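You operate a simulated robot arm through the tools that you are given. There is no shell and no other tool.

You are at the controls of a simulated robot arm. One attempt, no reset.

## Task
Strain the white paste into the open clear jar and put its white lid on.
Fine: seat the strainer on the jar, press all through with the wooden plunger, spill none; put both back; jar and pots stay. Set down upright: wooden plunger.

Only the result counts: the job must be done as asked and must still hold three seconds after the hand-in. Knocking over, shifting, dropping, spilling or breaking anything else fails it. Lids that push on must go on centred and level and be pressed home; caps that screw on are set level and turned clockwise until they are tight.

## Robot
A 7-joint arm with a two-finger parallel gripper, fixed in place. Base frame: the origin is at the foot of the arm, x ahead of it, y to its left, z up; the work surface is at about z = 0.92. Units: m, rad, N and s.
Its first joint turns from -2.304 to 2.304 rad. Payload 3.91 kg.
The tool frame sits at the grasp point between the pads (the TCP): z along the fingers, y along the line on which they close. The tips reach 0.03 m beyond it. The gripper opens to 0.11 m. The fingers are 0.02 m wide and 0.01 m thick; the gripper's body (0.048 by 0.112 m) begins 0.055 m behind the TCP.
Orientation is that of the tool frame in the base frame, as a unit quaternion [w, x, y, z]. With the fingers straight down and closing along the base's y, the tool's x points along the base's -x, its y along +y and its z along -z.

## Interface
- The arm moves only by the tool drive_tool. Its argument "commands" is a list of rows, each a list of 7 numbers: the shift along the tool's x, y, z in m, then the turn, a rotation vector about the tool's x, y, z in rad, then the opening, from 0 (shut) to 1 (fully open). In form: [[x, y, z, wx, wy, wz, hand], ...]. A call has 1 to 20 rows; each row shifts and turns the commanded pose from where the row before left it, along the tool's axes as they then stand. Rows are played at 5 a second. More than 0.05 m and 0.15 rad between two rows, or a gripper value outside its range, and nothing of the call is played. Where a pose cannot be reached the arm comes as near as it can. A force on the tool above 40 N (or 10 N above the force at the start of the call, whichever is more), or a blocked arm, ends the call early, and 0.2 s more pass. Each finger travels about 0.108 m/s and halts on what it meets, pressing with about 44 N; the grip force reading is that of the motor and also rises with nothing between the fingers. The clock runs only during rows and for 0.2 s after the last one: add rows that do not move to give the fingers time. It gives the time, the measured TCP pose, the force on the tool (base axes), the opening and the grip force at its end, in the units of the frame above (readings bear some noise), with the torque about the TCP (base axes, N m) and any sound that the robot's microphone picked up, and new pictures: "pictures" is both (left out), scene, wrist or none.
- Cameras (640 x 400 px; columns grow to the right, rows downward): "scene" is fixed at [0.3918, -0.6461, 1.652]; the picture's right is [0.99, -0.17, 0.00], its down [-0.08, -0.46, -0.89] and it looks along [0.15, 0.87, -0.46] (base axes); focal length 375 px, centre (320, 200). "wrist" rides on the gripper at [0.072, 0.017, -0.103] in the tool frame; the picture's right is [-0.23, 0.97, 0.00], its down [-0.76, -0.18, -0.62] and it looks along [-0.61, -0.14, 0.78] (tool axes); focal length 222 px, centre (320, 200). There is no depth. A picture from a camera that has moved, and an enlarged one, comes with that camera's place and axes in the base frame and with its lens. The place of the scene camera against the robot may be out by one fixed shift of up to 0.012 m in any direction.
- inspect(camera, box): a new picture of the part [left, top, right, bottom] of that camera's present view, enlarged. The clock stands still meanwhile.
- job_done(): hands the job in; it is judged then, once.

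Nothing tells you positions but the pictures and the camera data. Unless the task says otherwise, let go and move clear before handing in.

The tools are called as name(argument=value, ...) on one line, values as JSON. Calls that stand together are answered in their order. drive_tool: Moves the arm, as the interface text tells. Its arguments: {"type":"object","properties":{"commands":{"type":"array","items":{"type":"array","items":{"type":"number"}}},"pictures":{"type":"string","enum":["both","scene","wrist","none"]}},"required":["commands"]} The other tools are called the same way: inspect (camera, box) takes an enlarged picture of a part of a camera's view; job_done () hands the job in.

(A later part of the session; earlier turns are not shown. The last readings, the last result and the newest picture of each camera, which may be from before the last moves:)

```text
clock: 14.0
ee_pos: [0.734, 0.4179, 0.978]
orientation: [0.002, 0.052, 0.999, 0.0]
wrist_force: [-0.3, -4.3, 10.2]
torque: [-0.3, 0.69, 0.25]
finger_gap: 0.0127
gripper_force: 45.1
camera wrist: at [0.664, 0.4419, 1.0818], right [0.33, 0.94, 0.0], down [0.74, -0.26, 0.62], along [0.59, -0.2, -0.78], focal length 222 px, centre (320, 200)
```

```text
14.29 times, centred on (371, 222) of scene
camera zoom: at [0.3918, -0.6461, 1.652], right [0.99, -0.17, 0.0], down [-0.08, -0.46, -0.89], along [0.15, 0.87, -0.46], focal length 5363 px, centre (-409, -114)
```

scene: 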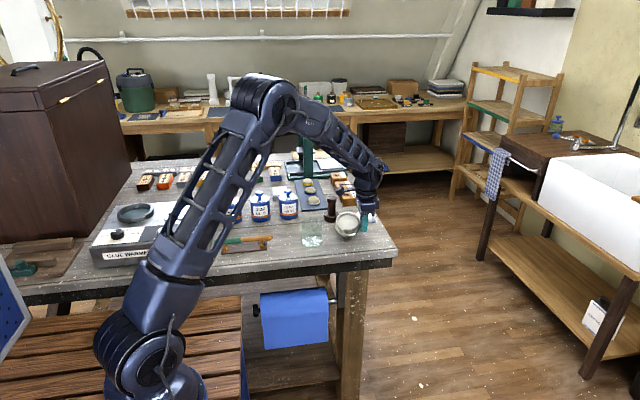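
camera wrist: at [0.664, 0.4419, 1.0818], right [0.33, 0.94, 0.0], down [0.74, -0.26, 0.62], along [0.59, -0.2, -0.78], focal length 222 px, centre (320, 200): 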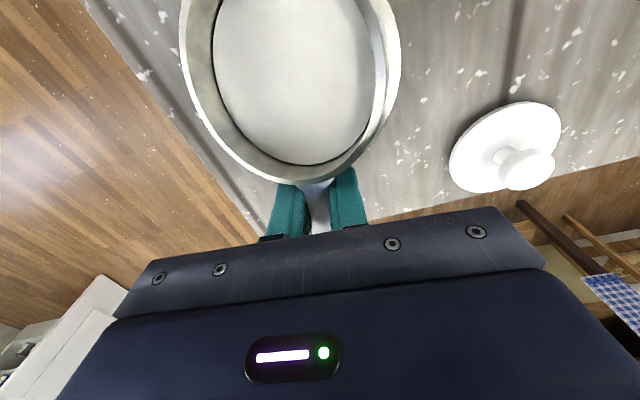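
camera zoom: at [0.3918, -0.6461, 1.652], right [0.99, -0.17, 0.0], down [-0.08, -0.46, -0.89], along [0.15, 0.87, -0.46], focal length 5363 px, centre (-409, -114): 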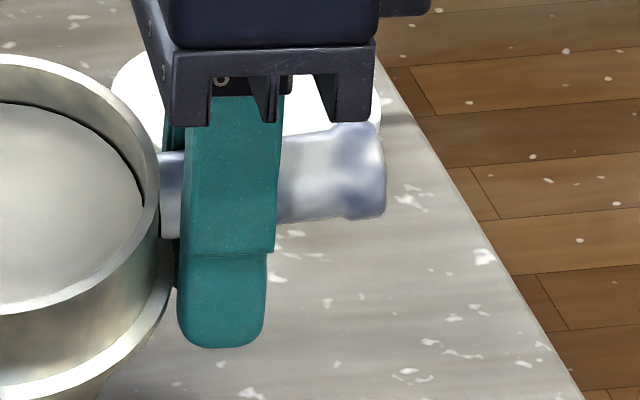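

The gap has kept shrinking while the strainer pitched and rolled, so the squeeze itself seems to be twisting the handle. It is already resting on the table, so I'll ease the fingers open in small steps, using them as a guide while it settles upright.

drive_tool(commands=[[0, 0, 0, 0, 0, 0, 0.13], [0, 0, 0, 0, 0, 0, 0.15], [0, 0, 0, 0, 0, 0, 0.17]])

inspect(camera="scene", box=[322, 200, 392, 250])

inspect(camera="wrist", box=[200, 60, 440, 240])

```text
clock: 14.8
ee_pos: [0.7351, 0.4173, 0.9764]
orientation: [-0.001, 0.052, 0.999, 0.0]
wrist_force: [0.0, 0.1, -0.3]
torque: [-0.01, 0.07, 0.01]
finger_gap: 0.0196
gripper_force: 20.2
camera wrist: at [0.664, 0.4421, 1.0811], right [0.33, 0.94, 0.0], down [0.74, -0.26, 0.62], along [0.59, -0.2, -0.78], focal length 222 px, centre (320, 200)
```

scene: 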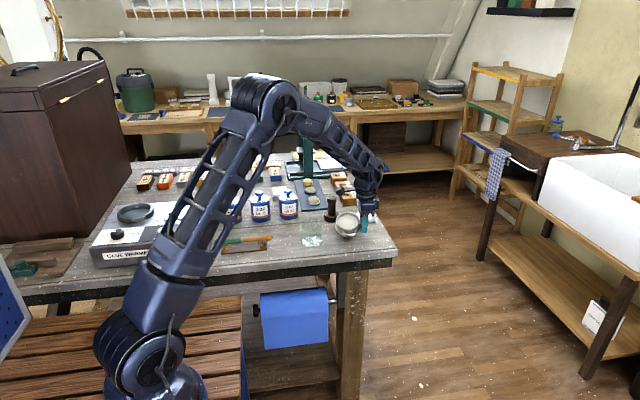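
wrist: 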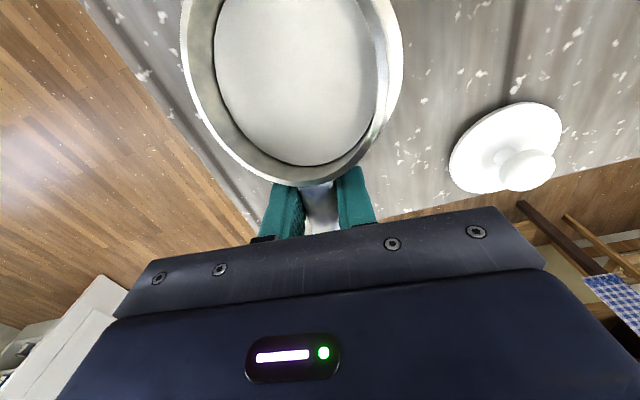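

```text
8.00 times, centred on (357, 225) of scene
camera zoom: at [0.3918, -0.6461, 1.652], right [0.99, -0.17, 0.0], down [-0.08, -0.46, -0.89], along [0.15, 0.87, -0.46], focal length 3003 px, centre (24, 0)
```

zoom: 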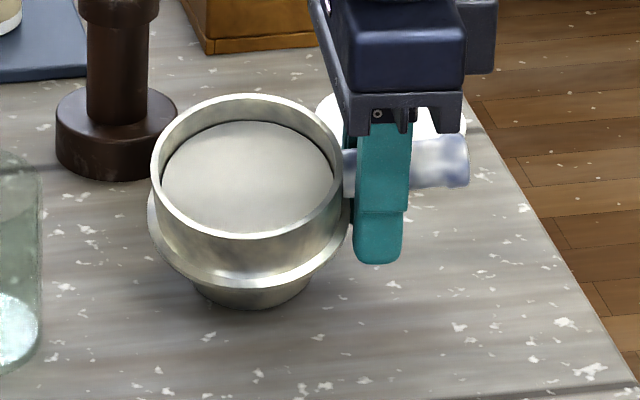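

```text
2.22 times, centred on (320, 150) of wrist
camera zoom: at [0.664, 0.4421, 1.0811], right [0.33, 0.94, 0.0], down [0.74, -0.26, 0.62], along [0.59, -0.2, -0.78], focal length 494 px, centre (320, 311)
```

zoom: 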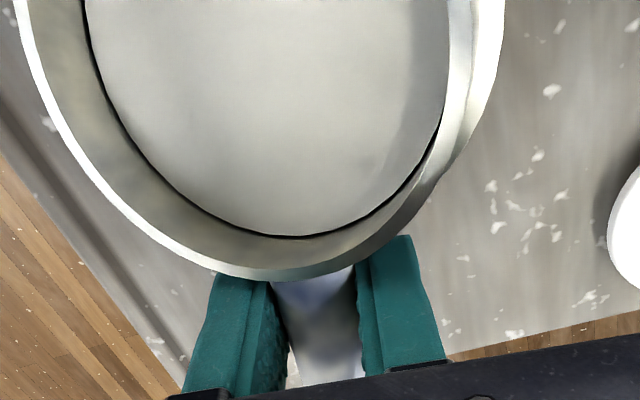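

The pressing force is gone and the strainer is resting tilted about 20° between lightly closed pads, with nothing spilled. I'll turn the tool about the handle axis to bring it back upright while it is loosely guided.

drive_tool(commands=[[0, 0, 0, 0.08, 0, 0, 0.17], [0, 0, 0, 0.08, 0, 0, 0.17]], pictures="scene")

inspect(camera="scene", box=[322, 200, 392, 250])

```text
clock: 15.4
ee_pos: [0.7329, 0.4182, 0.9776]
orientation: [-0.004, 0.052, 0.995, -0.08]
wrist_force: [0.4, 0.4, 0.2]
torque: [-0.01, 0.04, -0.02]
finger_gap: 0.0195
gripper_force: 1.2
```

scene: 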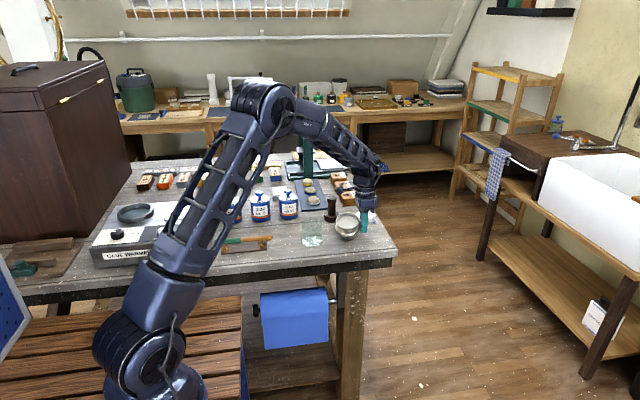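

```text
8.00 times, centred on (357, 225) of scene
camera zoom: at [0.3918, -0.6461, 1.652], right [0.99, -0.17, 0.0], down [-0.08, -0.46, -0.89], along [0.15, 0.87, -0.46], focal length 3003 px, centre (24, 0)
```

zoom: 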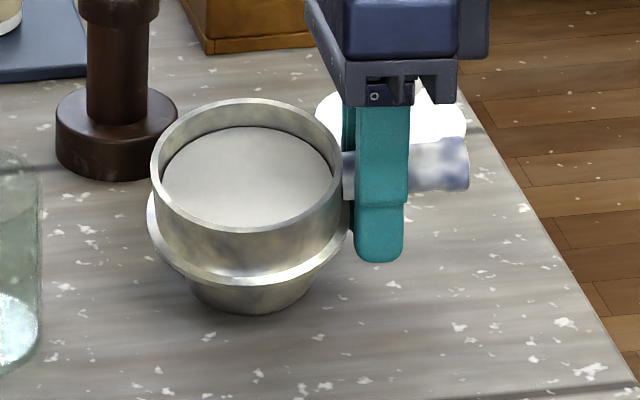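

It is following: the roll has dropped by about 5°. I'll keep rotating.

drive_tool(commands=[[0, 0, 0, 0.08, 0, 0, 0.17], [0, 0, 0, 0.08, 0, 0, 0.17]], pictures="none")

inspect(camera="scene", box=[322, 200, 392, 250])

inspect(camera="wrist", box=[200, 60, 440, 240])

```text
clock: 16.0
ee_pos: [0.7335, 0.4186, 0.9775]
orientation: [-0.008, 0.051, 0.986, -0.16]
wrist_force: [0.0, -0.8, -1.2]
torque: [0.03, -0.02, -0.01]
finger_gap: 0.0193
gripper_force: 0.4
```

```text
8.00 times, centred on (357, 225) of scene
camera zoom: at [0.3918, -0.6461, 1.652], right [0.99, -0.17, 0.0], down [-0.08, -0.46, -0.89], along [0.15, 0.87, -0.46], focal length 3003 px, centre (24, 0)
```

zoom: 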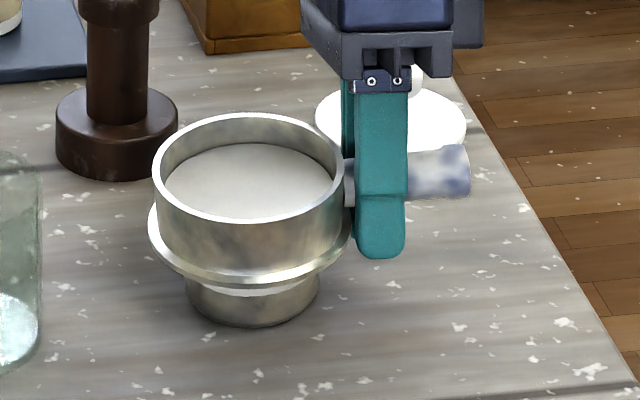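

```text
2.22 times, centred on (320, 150) of wrist
camera zoom: at [0.6674, 0.4738, 1.0706], right [0.32, 0.9, -0.31], down [0.76, -0.05, 0.65], along [0.56, -0.44, -0.7], focal length 494 px, centre (320, 311)
```

zoom: 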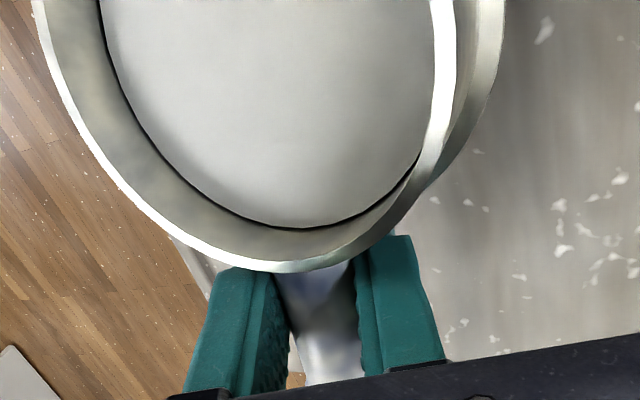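

Roll is now about 8°. I'll continue a bit more.

drive_tool(commands=[[0, 0, 0, 0.06, 0, 0, 0.17], [0, 0, 0, 0.06, 0, 0, 0.17], [0, 0, 0, 0, 0, 0, 0.17]], pictures="none")

inspect(camera="scene", box=[322, 200, 392, 250])

```text
clock: 16.8
ee_pos: [0.7347, 0.419, 0.9777]
orientation: [-0.011, 0.051, 0.975, -0.218]
wrist_force: [0.4, -0.8, -0.5]
torque: [0.01, 0.01, -0.04]
finger_gap: 0.0197
gripper_force: 0.7
```

```text
8.00 times, centred on (357, 225) of scene
camera zoom: at [0.3918, -0.6461, 1.652], right [0.99, -0.17, 0.0], down [-0.08, -0.46, -0.89], along [0.15, 0.87, -0.46], focal length 3003 px, centre (24, 0)
```

zoom: 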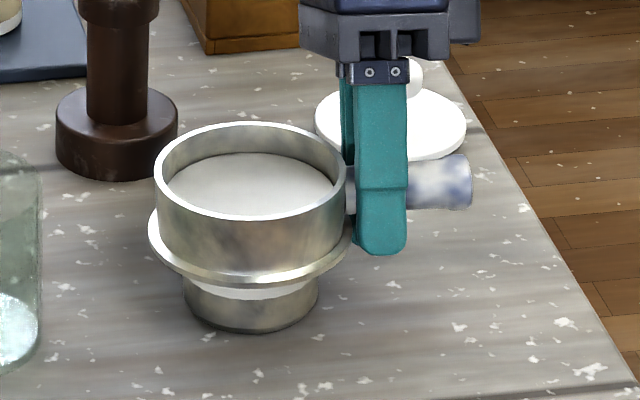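

Only about 2–3° remains. I'll make one more small turn and then open the fingers gently.

drive_tool(commands=[[0, 0, 0, 0.045, 0, 0, 0.17], [0, 0, 0, 0, 0, 0, 0.18], [0, 0, 0, 0, 0, 0, 0.19], [0, 0, 0, 0, 0, 0, 0.2], [0, 0, 0, 0, 0, 0, 0.22]], pictures="none")

inspect(camera="scene", box=[322, 200, 392, 250])

inspect(camera="wrist", box=[200, 60, 440, 240])

```text
clock: 18.0
ee_pos: [0.7341, 0.4195, 0.9776]
orientation: [-0.013, 0.05, 0.969, -0.24]
wrist_force: [-0.5, -0.1, 0.1]
torque: [-0.02, 0.01, 0.04]
finger_gap: 0.0241
gripper_force: 0.1
```

```text
8.00 times, centred on (357, 225) of scene
camera zoom: at [0.3918, -0.6461, 1.652], right [0.99, -0.17, 0.0], down [-0.08, -0.46, -0.89], along [0.15, 0.87, -0.46], focal length 3003 px, centre (24, 0)
```

zoom: 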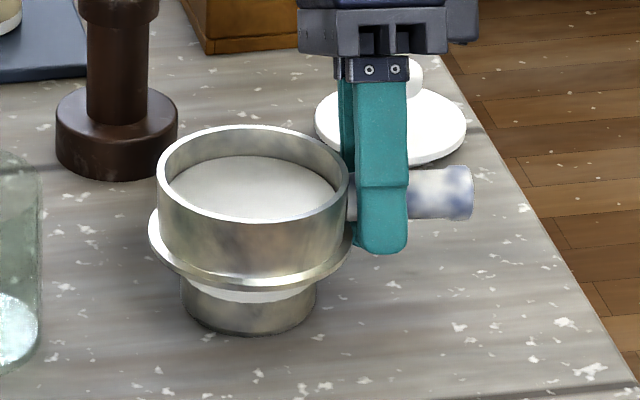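

```text
2.22 times, centred on (320, 150) of wrist
camera zoom: at [0.669, 0.4882, 1.0613], right [0.32, 0.83, -0.45], down [0.77, 0.05, 0.63], along [0.55, -0.55, -0.63], focal length 494 px, centre (320, 311)
```

zoom: 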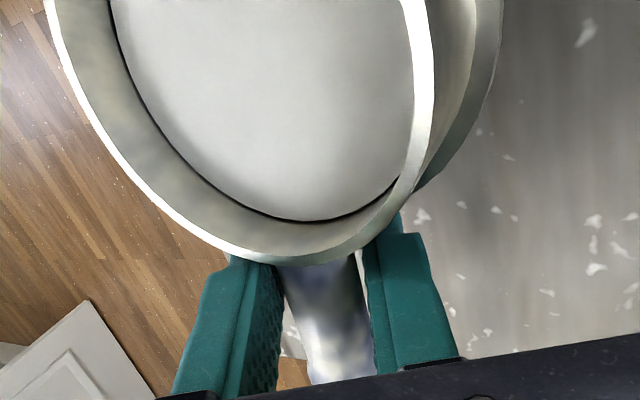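

Roll is now level and the fingers are just off the handle. I'll open a little more and compare with the original resting pose.

drive_tool(commands=[[0, 0, 0, 0, 0, 0, 0.26], [0, 0, 0, 0, 0, 0, 0.3], [0, 0, 0, 0, 0, 0, 0.34], [0, 0, 0, 0, 0, 0, 0.38], [0, 0, 0, 0, 0, 0, 0.42], [0, 0, 0, 0, 0, 0, 0.42]], pictures="none")

inspect(camera="scene", box=[332, 212, 384, 244])

inspect(camera="wrist", box=[200, 60, 440, 240])

```text
clock: 19.4
ee_pos: [0.7333, 0.4193, 0.9773]
orientation: [-0.013, 0.05, 0.97, -0.24]
wrist_force: [-0.2, 0.2, 0.2]
torque: [0.01, -0.01, 0.01]
finger_gap: 0.0461
gripper_force: 0.0
```

```text
12.31 times, centred on (358, 228) of scene
camera zoom: at [0.3918, -0.6461, 1.652], right [0.99, -0.17, 0.0], down [-0.08, -0.46, -0.89], along [0.15, 0.87, -0.46], focal length 4620 px, centre (-148, -145)
```

zoom: 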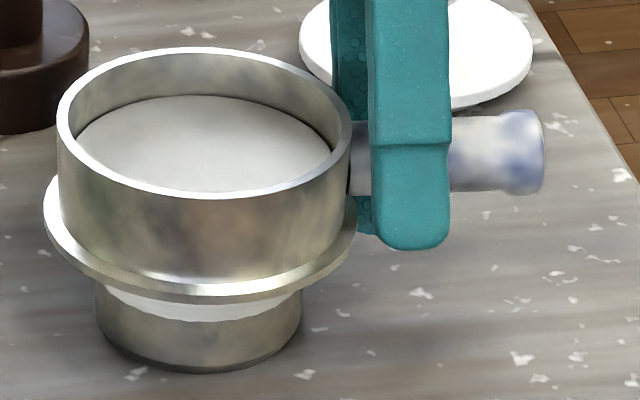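

```text
2.22 times, centred on (320, 150) of wrist
camera zoom: at [0.669, 0.4882, 1.0613], right [0.32, 0.83, -0.45], down [0.77, 0.05, 0.63], along [0.55, -0.55, -0.63], focal length 494 px, centre (320, 311)
```

zoom: 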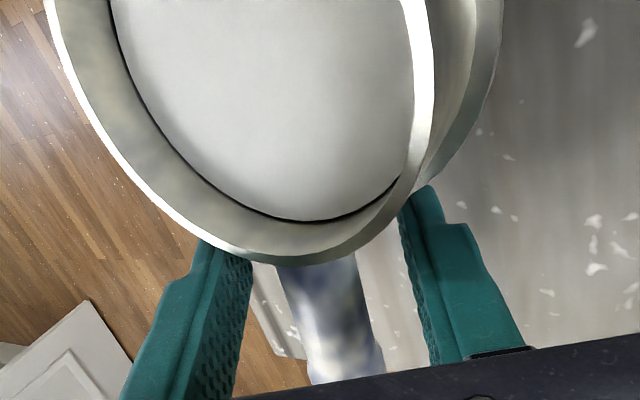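

The strainer stands upright again within about 3 mm of its original spot, and the paste is undisturbed. I'll back the fingers out along their own axis, level the tool, and next time grip the hoop across its diameter, which carries the weight centrally.

drive_tool(commands=[[0, 0, -0.01, 0, 0, 0, 0.42], [0, 0, -0.02, 0, 0, 0, 0.42], [0, 0, -0.03, 0, 0, 0, 0.42], [0, 0, -0.03, 0, 0, 0, 0.42], [0, 0, -0.03, 0, 0, 0, 0.42], [0, 0, 0, -0.12, 0, 0, 0.6], [0, 0, 0, -0.12, 0, 0, 0.8], [0, 0, 0, -0.12, 0, 0, 1], [0, 0, 0, -0.125, 0, 0, 1], [0, 0, 0, 0, 0, 0, 1]])

inspect(camera="scene", box=[332, 212, 384, 244])

inspect(camera="wrist", box=[160, 0, 480, 200])

```text
clock: 21.6
ee_pos: [0.7393, 0.4736, 1.0844]
orientation: [0.0, 0.052, 0.999, 0.0]
wrist_force: [-0.1, -0.2, 0.3]
torque: [0.03, 0.0, 0.01]
finger_gap: 0.1101
gripper_force: 0.1
camera wrist: at [0.6691, 0.4984, 1.1875], right [0.33, 0.94, 0.0], down [0.74, -0.26, 0.62], along [0.59, -0.2, -0.78], focal length 222 px, centre (320, 200)
```

scene: 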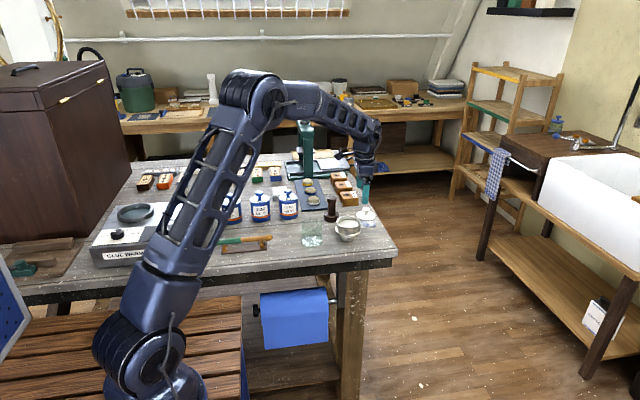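
wrist: 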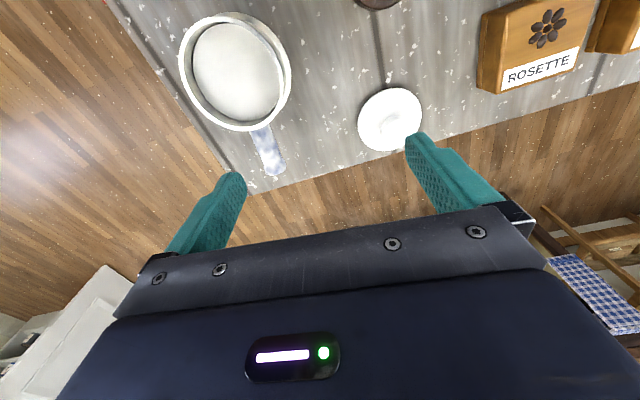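

```text
12.31 times, centred on (358, 228) of scene
camera zoom: at [0.3918, -0.6461, 1.652], right [0.99, -0.17, 0.0], down [-0.08, -0.46, -0.89], along [0.15, 0.87, -0.46], focal length 4620 px, centre (-148, -145)
```

zoom: 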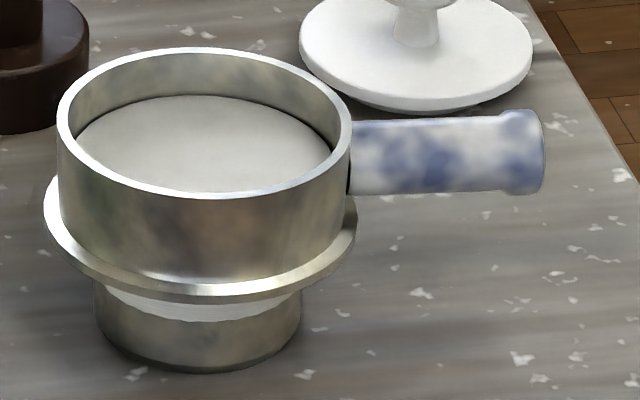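

```text
2.00 times, centred on (320, 100) of wrist
camera zoom: at [0.6691, 0.4984, 1.1875], right [0.33, 0.94, 0.0], down [0.74, -0.26, 0.62], along [0.59, -0.2, -0.78], focal length 444 px, centre (320, 400)
```

zoom: 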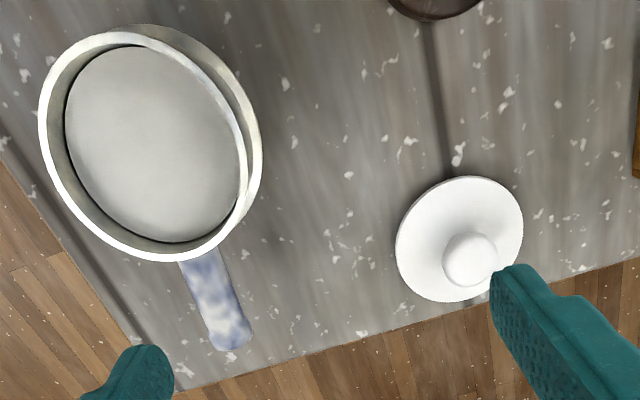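

The strainer sits upright, within 3 mm of its start, with no spill. Next I'll move over the hoop centre to straddle it across its diameter.

drive_tool(commands=[[0.0134, -0.0149, -0.004, 0, 0, 0, 1], [0.0134, -0.0149, -0.004, 0, 0, 0, 1], [0.0134, -0.0149, -0.004, 0, 0, 0, 1], [0.0132, -0.015, -0.0035, 0, 0, 0, 1], [0, 0, 0.02, 0, 0, 0, 1], [0, 0, 0.02, 0, 0, 0, 1], [0, 0, 0, 0, 0, 0, 1]])

inspect(camera="wrist", box=[160, 80, 480, 240])

inspect(camera="scene", box=[322, 190, 392, 240])

```text
clock: 23.2
ee_pos: [0.6811, 0.4205, 1.0589]
orientation: [0.0, 0.052, 0.999, 0.0]
wrist_force: [-0.3, -0.2, -0.4]
torque: [-0.01, 0.02, 0.0]
finger_gap: 0.1098
gripper_force: 0.1
camera wrist: at [0.6108, 0.4443, 1.1627], right [0.33, 0.94, 0.0], down [0.74, -0.26, 0.62], along [0.59, -0.2, -0.78], focal length 222 px, centre (320, 200)
```

scene: 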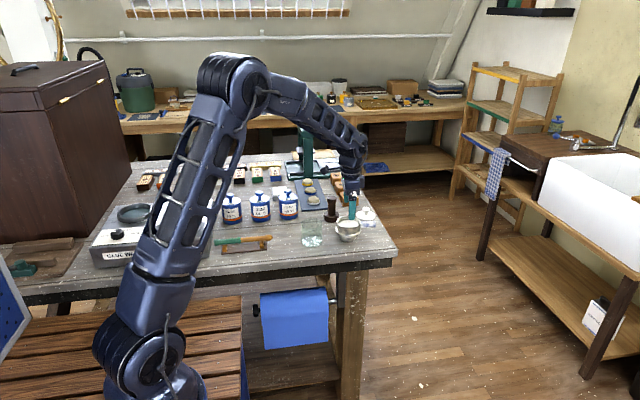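
wrist: 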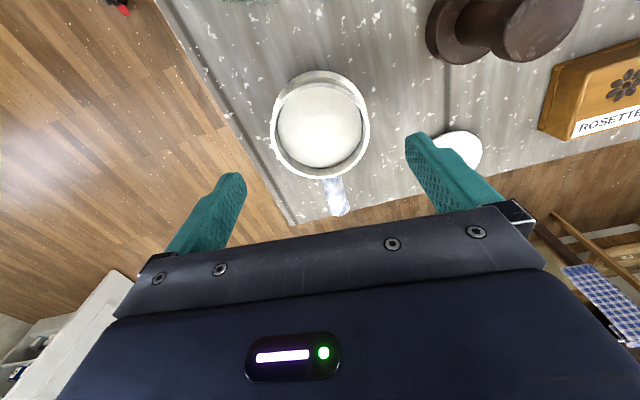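

```text
2.00 times, centred on (320, 160) of wrist
camera zoom: at [0.6108, 0.4443, 1.1627], right [0.33, 0.94, 0.0], down [0.74, -0.26, 0.62], along [0.59, -0.2, -0.78], focal length 444 px, centre (320, 280)
```

zoom: 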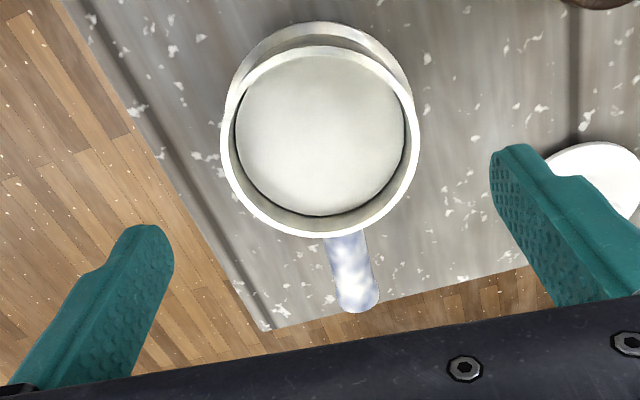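

```text
8.00 times, centred on (357, 215) of scene
camera zoom: at [0.3918, -0.6461, 1.652], right [0.99, -0.17, 0.0], down [-0.08, -0.46, -0.89], along [0.15, 0.87, -0.46], focal length 3003 px, centre (24, 80)
```

zoom: 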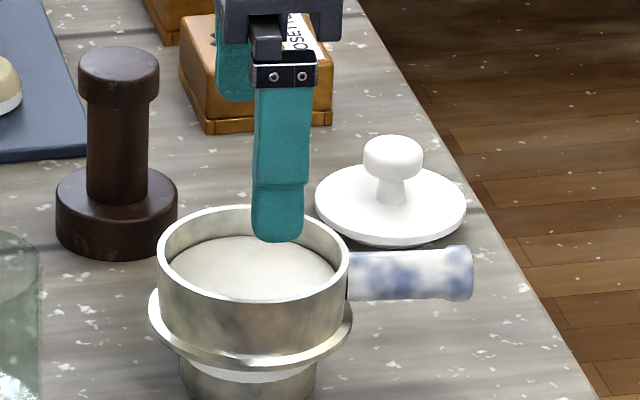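

The hoop centre lies about 1.5 mm to the −y side of the pad midplane. I'll correct for that and lower the open fingers around the hoop.

drive_tool(commands=[[0, -0.0015, 0.015, 0, 0, 0, 1], [0, 0, 0.015, 0, 0, 0, 1], [0, 0, 0.015, 0, 0, 0, 1], [0, 0, 0.008, 0, 0, 0, 1], [0, 0, 0, 0, 0, 0, 1]])

inspect(camera="wrist", box=[160, 80, 480, 240])

inspect(camera="scene", box=[322, 195, 392, 245])

```text
clock: 24.4
ee_pos: [0.6795, 0.4184, 1.007]
orientation: [0.0, 0.052, 0.999, 0.0]
wrist_force: [0.1, -0.8, 0.1]
torque: [0.0, -0.02, 0.07]
finger_gap: 0.1101
gripper_force: 0.0
camera wrist: at [0.6103, 0.4423, 1.1096], right [0.33, 0.94, 0.0], down [0.74, -0.26, 0.62], along [0.59, -0.2, -0.78], focal length 222 px, centre (320, 200)
```

scene: 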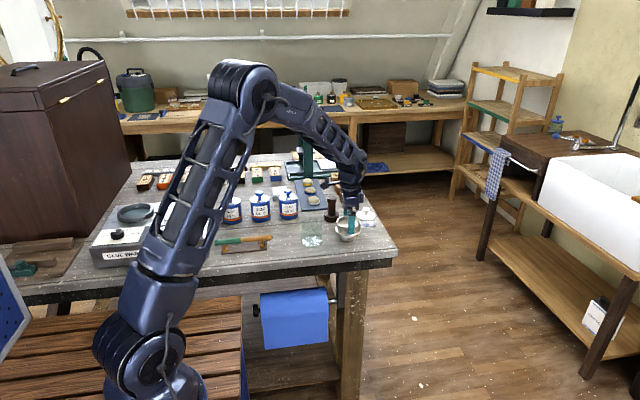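
wrist: 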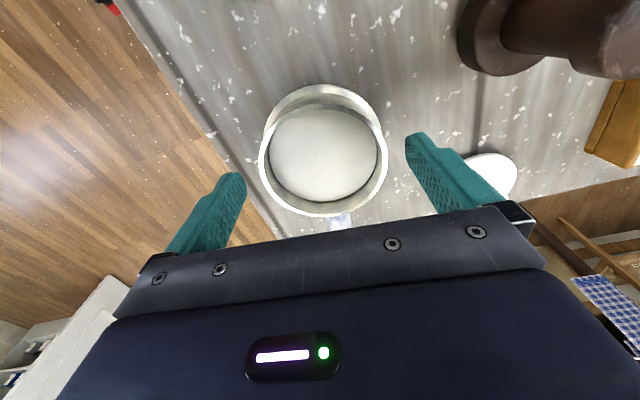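

```text
2.00 times, centred on (320, 160) of wrist
camera zoom: at [0.6103, 0.4423, 1.1096], right [0.33, 0.94, 0.0], down [0.74, -0.26, 0.62], along [0.59, -0.2, -0.78], focal length 444 px, centre (320, 280)
```

zoom: 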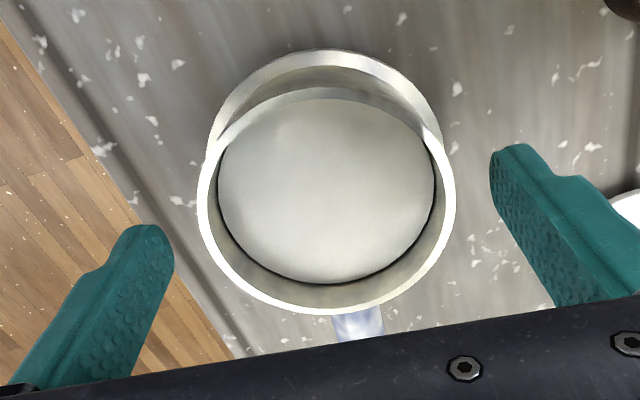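

```text
8.00 times, centred on (357, 220) of scene
camera zoom: at [0.3918, -0.6461, 1.652], right [0.99, -0.17, 0.0], down [-0.08, -0.46, -0.89], along [0.15, 0.87, -0.46], focal length 3003 px, centre (24, 40)
```

zoom: 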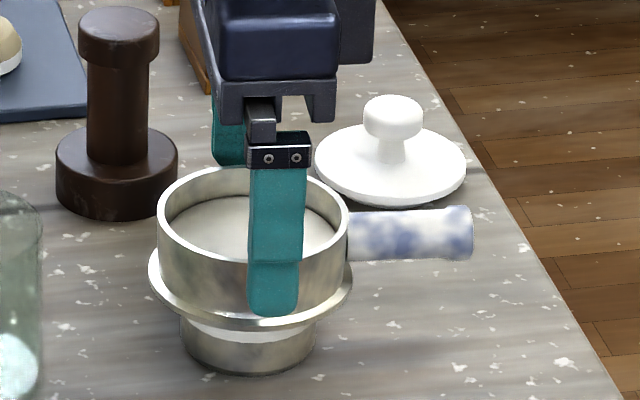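

The hoop is now centred between the open fingers. I'll go down to just above the flange and close.

drive_tool(commands=[[0, 0, 0.006, 0, 0, 0, 1], [0, 0, 0.006, 0, 0, 0, 1], [0, 0, 0, 0, 0, 0, 1], [0, 0, 0, 0, 0, 0, 0.9], [0, 0, 0, 0, 0, 0, 0.8], [0, 0, 0, 0, 0, 0, 0.75], [0, 0, 0, 0, 0, 0, 0.7], [0, 0, 0, 0, 0, 0, 0.5], [0, 0, 0, 0, 0, 0, 0]])

inspect(camera="wrist", box=[160, 80, 480, 240])

inspect(camera="scene", box=[332, 212, 384, 244])

```text
clock: 26.4
ee_pos: [0.6817, 0.4171, 0.9949]
orientation: [0.0, 0.052, 0.999, 0.0]
wrist_force: [0.4, 0.2, 1.8]
torque: [0.01, -0.03, 0.01]
finger_gap: 0.0772
gripper_force: 43.6
camera wrist: at [0.6106, 0.4423, 1.0978], right [0.33, 0.94, 0.0], down [0.74, -0.26, 0.62], along [0.59, -0.2, -0.78], focal length 222 px, centre (320, 200)
```

scene: 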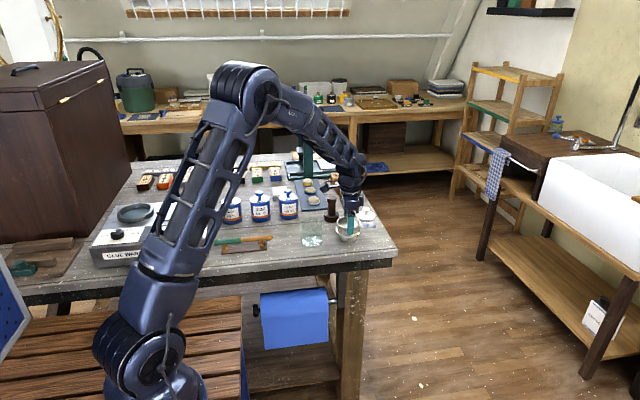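
wrist: 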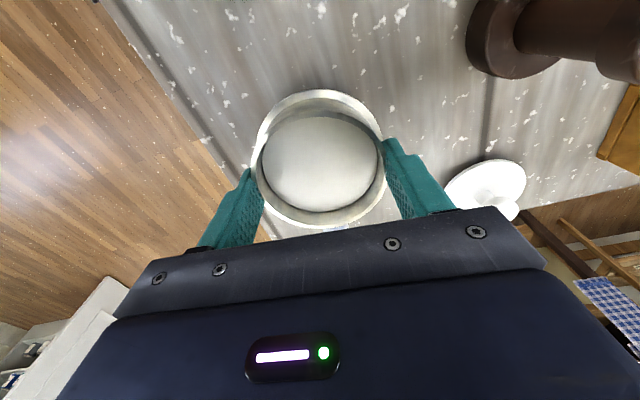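

```text
2.00 times, centred on (320, 160) of wrist
camera zoom: at [0.6106, 0.4423, 1.0978], right [0.33, 0.94, 0.0], down [0.74, -0.26, 0.62], along [0.59, -0.2, -0.78], focal length 444 px, centre (320, 280)
```

zoom: 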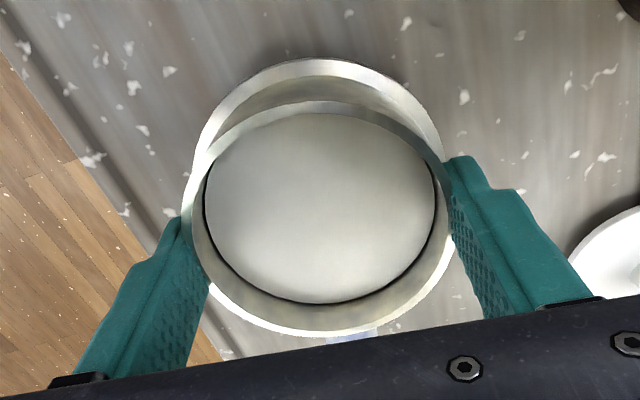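

```text
12.31 times, centred on (358, 228) of scene
camera zoom: at [0.3918, -0.6461, 1.652], right [0.99, -0.17, 0.0], down [-0.08, -0.46, -0.89], along [0.15, 0.87, -0.46], focal length 4620 px, centre (-148, -145)
```

zoom: 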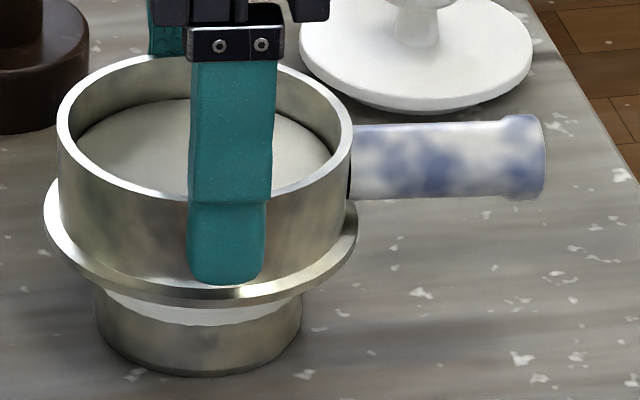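

The hoop is gripped across its diameter with a 0.0772 m gap. I'll lift just 6 mm, hold, and see whether the gap or the tilt creeps.

drive_tool(commands=[[0, 0, 0, 0, 0, 0, 0], [0, 0, -0.003, 0, 0, 0, 0], [0, 0, -0.003, 0, 0, 0, 0], [0, 0, 0, 0, 0, 0, 0], [0, 0, 0, 0, 0, 0, 0]], pictures="none")

inspect(camera="wrist", box=[160, 80, 480, 240])

inspect(camera="scene", box=[332, 212, 384, 244])

```text
clock: 27.6
ee_pos: [0.6804, 0.4202, 0.9995]
orientation: [0.0, 0.052, 0.999, 0.0]
wrist_force: [0.4, 0.5, -2.4]
torque: [-0.02, -0.03, -0.02]
finger_gap: 0.0775
gripper_force: 43.7
```

```text
2.00 times, centred on (320, 160) of wrist
camera zoom: at [0.61, 0.4427, 1.1035], right [0.33, 0.94, 0.0], down [0.74, -0.26, 0.62], along [0.59, -0.2, -0.78], focal length 444 px, centre (320, 280)
```

zoom: 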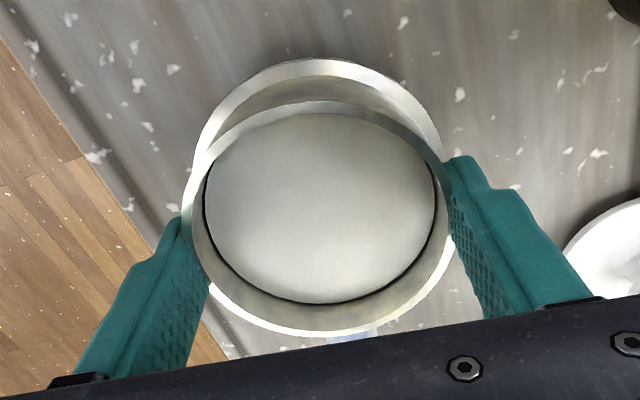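

```text
12.31 times, centred on (358, 228) of scene
camera zoom: at [0.3918, -0.6461, 1.652], right [0.99, -0.17, 0.0], down [-0.08, -0.46, -0.89], along [0.15, 0.87, -0.46], focal length 4620 px, centre (-148, -145)
```

zoom: 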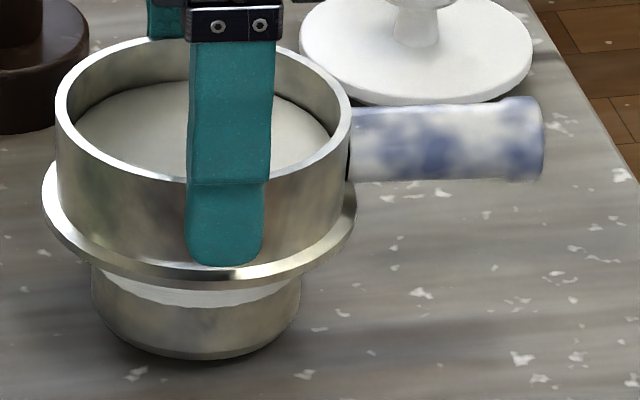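

It lifted cleanly with no change in the grip. I'll hold another second to confirm it is stable.

drive_tool(commands=[[0, 0, 0, 0, 0, 0, 0], [0, 0, 0, 0, 0, 0, 0], [0, 0, 0, 0, 0, 0, 0], [0, 0, 0, 0, 0, 0, 0], [0, 0, 0, 0, 0, 0, 0], [0, 0, 0, 0, 0, 0, 0], [0, 0, 0, 0, 0, 0, 0], [0, 0, 0, 0, 0, 0, 0]], pictures="none")

inspect(camera="wrist", box=[160, 80, 480, 240])

inspect(camera="scene", box=[332, 212, 384, 244])

```text
clock: 29.4
ee_pos: [0.6805, 0.4193, 1.0001]
orientation: [0.0, 0.053, 0.999, 0.0]
wrist_force: [-0.5, -0.3, -1.8]
torque: [0.01, 0.02, 0.01]
finger_gap: 0.077
gripper_force: 43.7
```

```text
2.00 times, centred on (320, 160) of wrist
camera zoom: at [0.61, 0.4427, 1.1035], right [0.33, 0.94, 0.0], down [0.74, -0.26, 0.62], along [0.59, -0.2, -0.78], focal length 444 px, centre (320, 280)
```

zoom: 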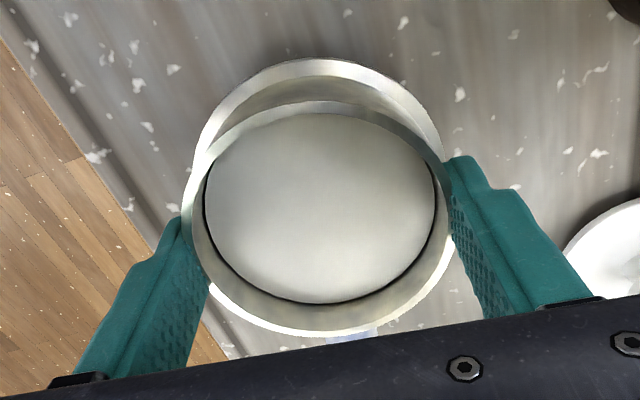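

```text
12.31 times, centred on (358, 228) of scene
camera zoom: at [0.3918, -0.6461, 1.652], right [0.99, -0.17, 0.0], down [-0.08, -0.46, -0.89], along [0.15, 0.87, -0.46], focal length 4620 px, centre (-148, -145)
```

zoom: 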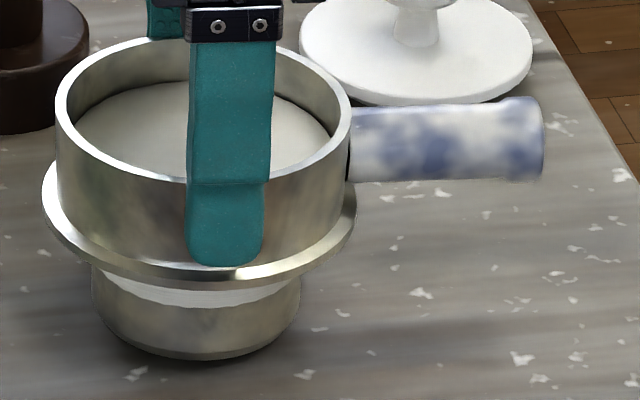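

The hoop grip is rock-steady. I'll lift it high and move partway toward the jar, so the wrist camera can look down on the jar past the strainer.

drive_tool(commands=[[0, 0, -0.01, 0, 0, 0, 0], [0, 0, -0.02, 0, 0, 0, 0], [0, 0, -0.025, 0, 0, 0, 0], [0, 0, -0.025, 0, 0, 0, 0], [0, 0, -0.025, 0, 0, 0, 0], [0, 0, -0.025, 0, 0, 0, 0], [0, 0, -0.015, 0, 0, 0, 0], [0, 0, -0.005, 0, 0, 0, 0], [0.01, -0.004, 0, 0, 0, 0, 0], [0.02, -0.007, 0, 0, 0, 0, 0], [0.02, -0.008, 0, 0, 0, 0, 0], [0.02, -0.007, 0, 0, 0, 0, 0], [0.011, -0.004, 0, 0, 0, 0, 0], [0, 0, 0, 0, 0, 0, 0]])

inspect(camera="wrist", box=[220, 0, 420, 120])

inspect(camera="scene", box=[290, 180, 380, 250])

```text
clock: 32.4
ee_pos: [0.5957, 0.3964, 1.1498]
orientation: [0.0, 0.053, 0.999, 0.0]
wrist_force: [-0.3, -0.2, -1.7]
torque: [-0.02, 0.01, -0.01]
finger_gap: 0.0772
gripper_force: 43.9
camera wrist: at [0.5251, 0.4207, 1.2537], right [0.33, 0.94, 0.0], down [0.74, -0.26, 0.62], along [0.59, -0.2, -0.78], focal length 222 px, centre (320, 200)
```

scene: 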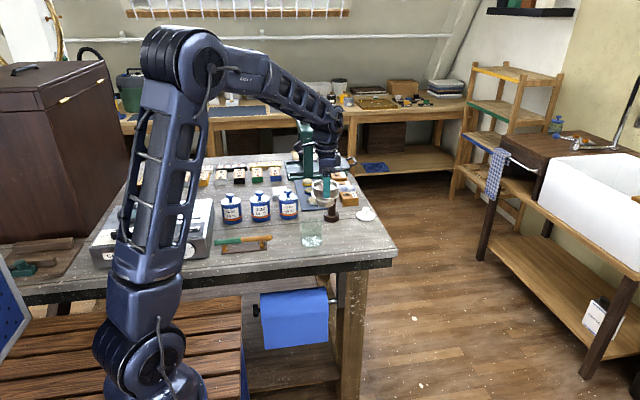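
wrist: 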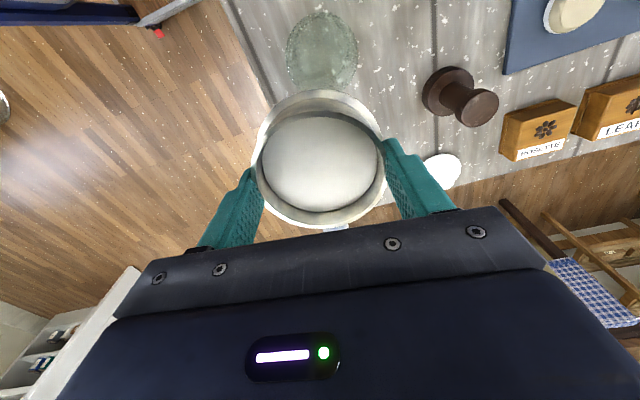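

```text
3.20 times, centred on (320, 60) of wrist
camera zoom: at [0.5251, 0.4207, 1.2537], right [0.33, 0.94, 0.0], down [0.74, -0.26, 0.62], along [0.59, -0.2, -0.78], focal length 711 px, centre (320, 648)
```

zoom: 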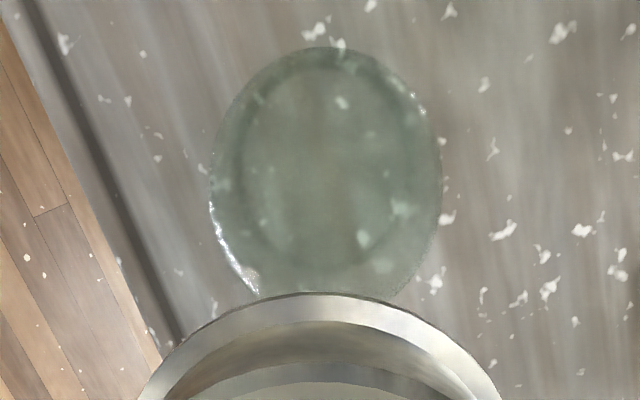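

```text
5.71 times, centred on (335, 215) of scene
camera zoom: at [0.3918, -0.6461, 1.652], right [0.99, -0.17, 0.0], down [-0.08, -0.46, -0.89], along [0.15, 0.87, -0.46], focal length 2145 px, centre (234, 114)
```

zoom: 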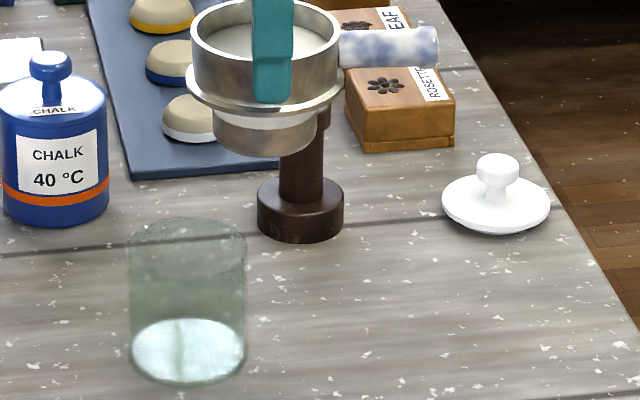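

The jar is seen from nearly straight above, and in the same camera frame it lies 45 mm nearer the base and 3 mm to the side of the strainer. I'll move over it and descend until the spigot is just above the rim, then check.

drive_tool(commands=[[0.008, 0.0024, 0, 0, 0, 0, 0], [0.014, 0.0042, 0, 0, 0, 0, 0], [0.014, 0.0042, 0, 0, 0, 0, 0], [0.0069, 0.002, 0, 0, 0, 0, 0], [0, 0, 0.01, 0, 0, 0, 0], [0, 0, 0.015, 0, 0, 0, 0], [0, 0, 0.015, 0, 0, 0, 0], [0, 0, 0.015, 0, 0, 0, 0], [0, 0, 0.008, 0, 0, 0, 0], [0, 0, 0, 0, 0, 0, 0], [0, 0, 0, 0, 0, 0, 0]])

inspect(camera="wrist", box=[220, 0, 420, 120])

inspect(camera="scene", box=[288, 198, 348, 253])

```text
clock: 34.8
ee_pos: [0.557, 0.4132, 1.0876]
orientation: [0.0, 0.052, 0.999, 0.0]
wrist_force: [0.3, -0.3, -1.5]
torque: [0.0, 0.04, 0.01]
finger_gap: 0.0773
gripper_force: 43.7
camera wrist: at [0.4858, 0.4384, 1.1907], right [0.33, 0.94, 0.0], down [0.74, -0.26, 0.62], along [0.59, -0.2, -0.78], focal length 222 px, centre (320, 200)
```

scene: 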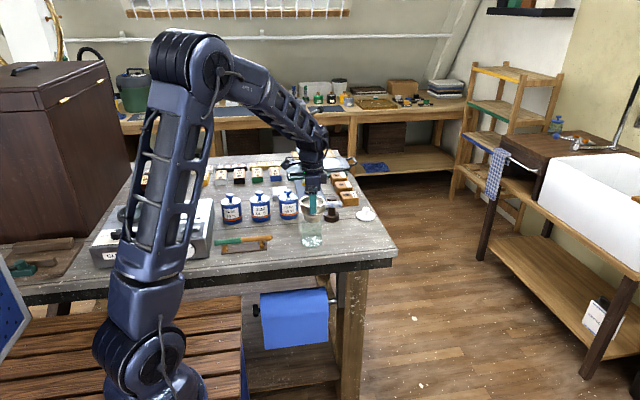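
wrist: 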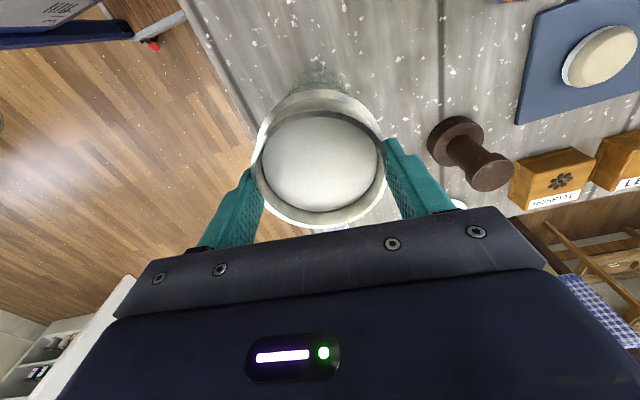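

```text
3.20 times, centred on (320, 60) of wrist
camera zoom: at [0.4858, 0.4384, 1.1907], right [0.33, 0.94, 0.0], down [0.74, -0.26, 0.62], along [0.59, -0.2, -0.78], focal length 711 px, centre (320, 648)
```

zoom: 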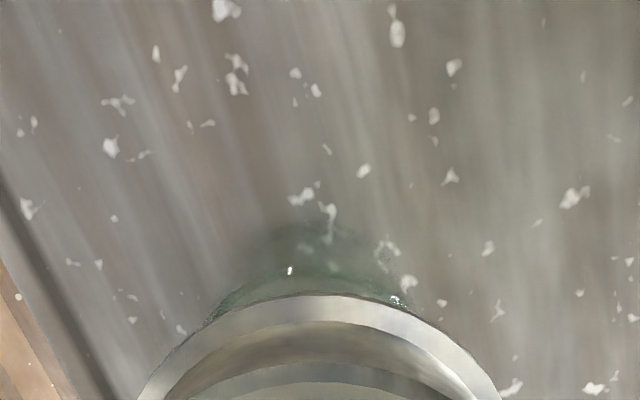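

```text
7.27 times, centred on (318, 226) of scene
camera zoom: at [0.3918, -0.6461, 1.652], right [0.99, -0.17, 0.0], down [-0.08, -0.46, -0.89], along [0.15, 0.87, -0.46], focal length 2730 px, centre (334, 14)
```

zoom: 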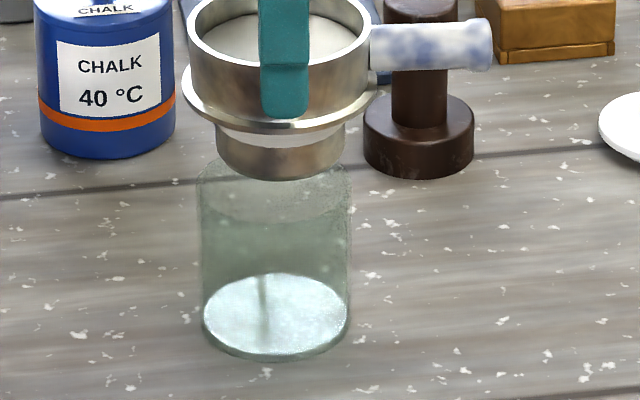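

The strainer is over the jar, perhaps 2–3 mm too far in +x. I'll zoom tightly to measure the spigot against the jar mouth.

inspect(camera="scene", box=[296, 208, 332, 232])

inspect(camera="wrist", box=[270, 50, 370, 110])

```text
16.00 times, centred on (314, 220) of scene
camera zoom: at [0.3918, -0.6461, 1.652], right [0.99, -0.17, 0.0], down [-0.08, -0.46, -0.89], along [0.15, 0.87, -0.46], focal length 6006 px, centre (416, -120)
```

zoom: 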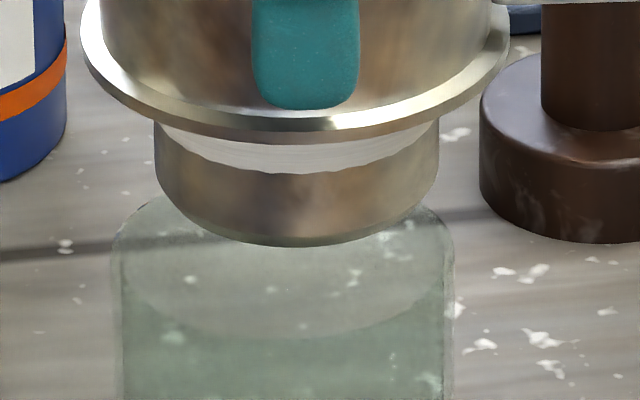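

```text
6.40 times, centred on (320, 80) of wrist
camera zoom: at [0.4858, 0.4384, 1.1907], right [0.33, 0.94, 0.0], down [0.74, -0.26, 0.62], along [0.59, -0.2, -0.78], focal length 1422 px, centre (320, 968)
```

zoom: 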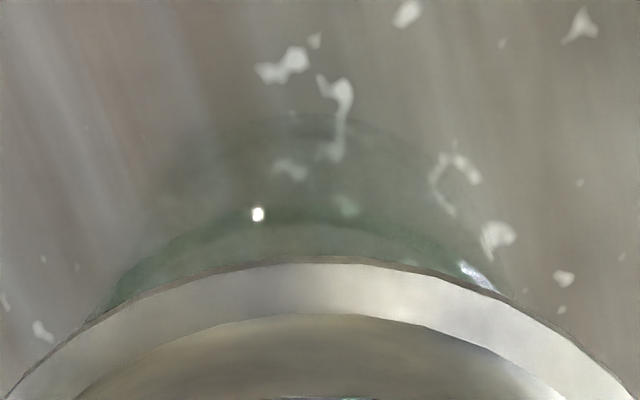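

By both views the strainer needs about 3 mm in −x and under 1 mm in −y. I'll apply that and recheck.

drive_tool(commands=[[0.0015, -0.0004, 0, 0, 0, 0, 0], [0.0014, -0.0004, 0, 0, 0, 0, 0], [0, 0, 0, 0, 0, 0, 0], [0, 0, 0, 0, 0, 0, 0]], pictures="none")

inspect(camera="scene", box=[296, 208, 332, 232])

inspect(camera="wrist", box=[270, 50, 370, 110])

```text
clock: 35.8
ee_pos: [0.5527, 0.4147, 1.0872]
orientation: [0.001, 0.052, 0.999, 0.0]
wrist_force: [-0.2, 0.6, -1.4]
torque: [0.04, 0.0, -0.01]
finger_gap: 0.0773
gripper_force: 43.6
```

```text
16.00 times, centred on (314, 220) of scene
camera zoom: at [0.3918, -0.6461, 1.652], right [0.99, -0.17, 0.0], down [-0.08, -0.46, -0.89], along [0.15, 0.87, -0.46], focal length 6006 px, centre (416, -120)
```

zoom: 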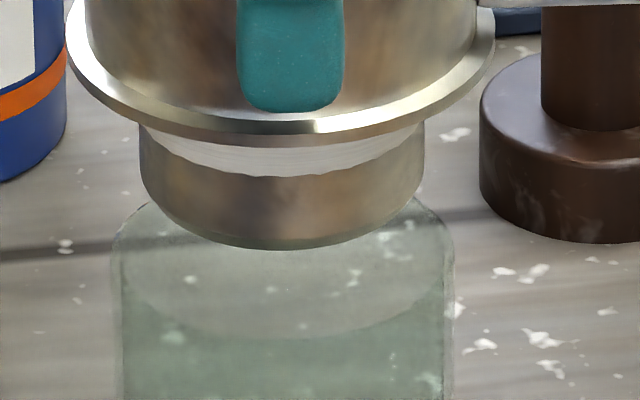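

```text
6.40 times, centred on (320, 80) of wrist
camera zoom: at [0.4827, 0.438, 1.1906], right [0.33, 0.94, 0.0], down [0.74, -0.26, 0.62], along [0.59, -0.2, -0.78], focal length 1422 px, centre (320, 968)
```

zoom: 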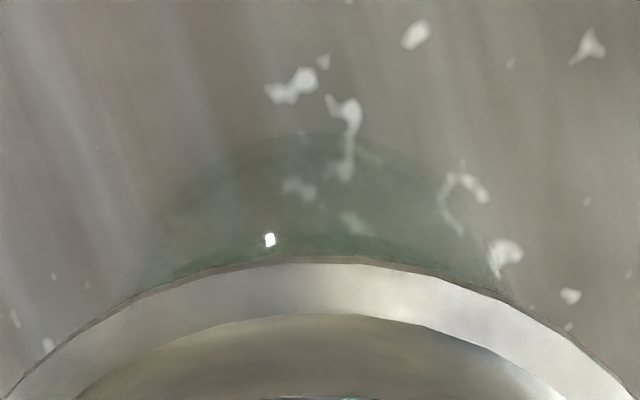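

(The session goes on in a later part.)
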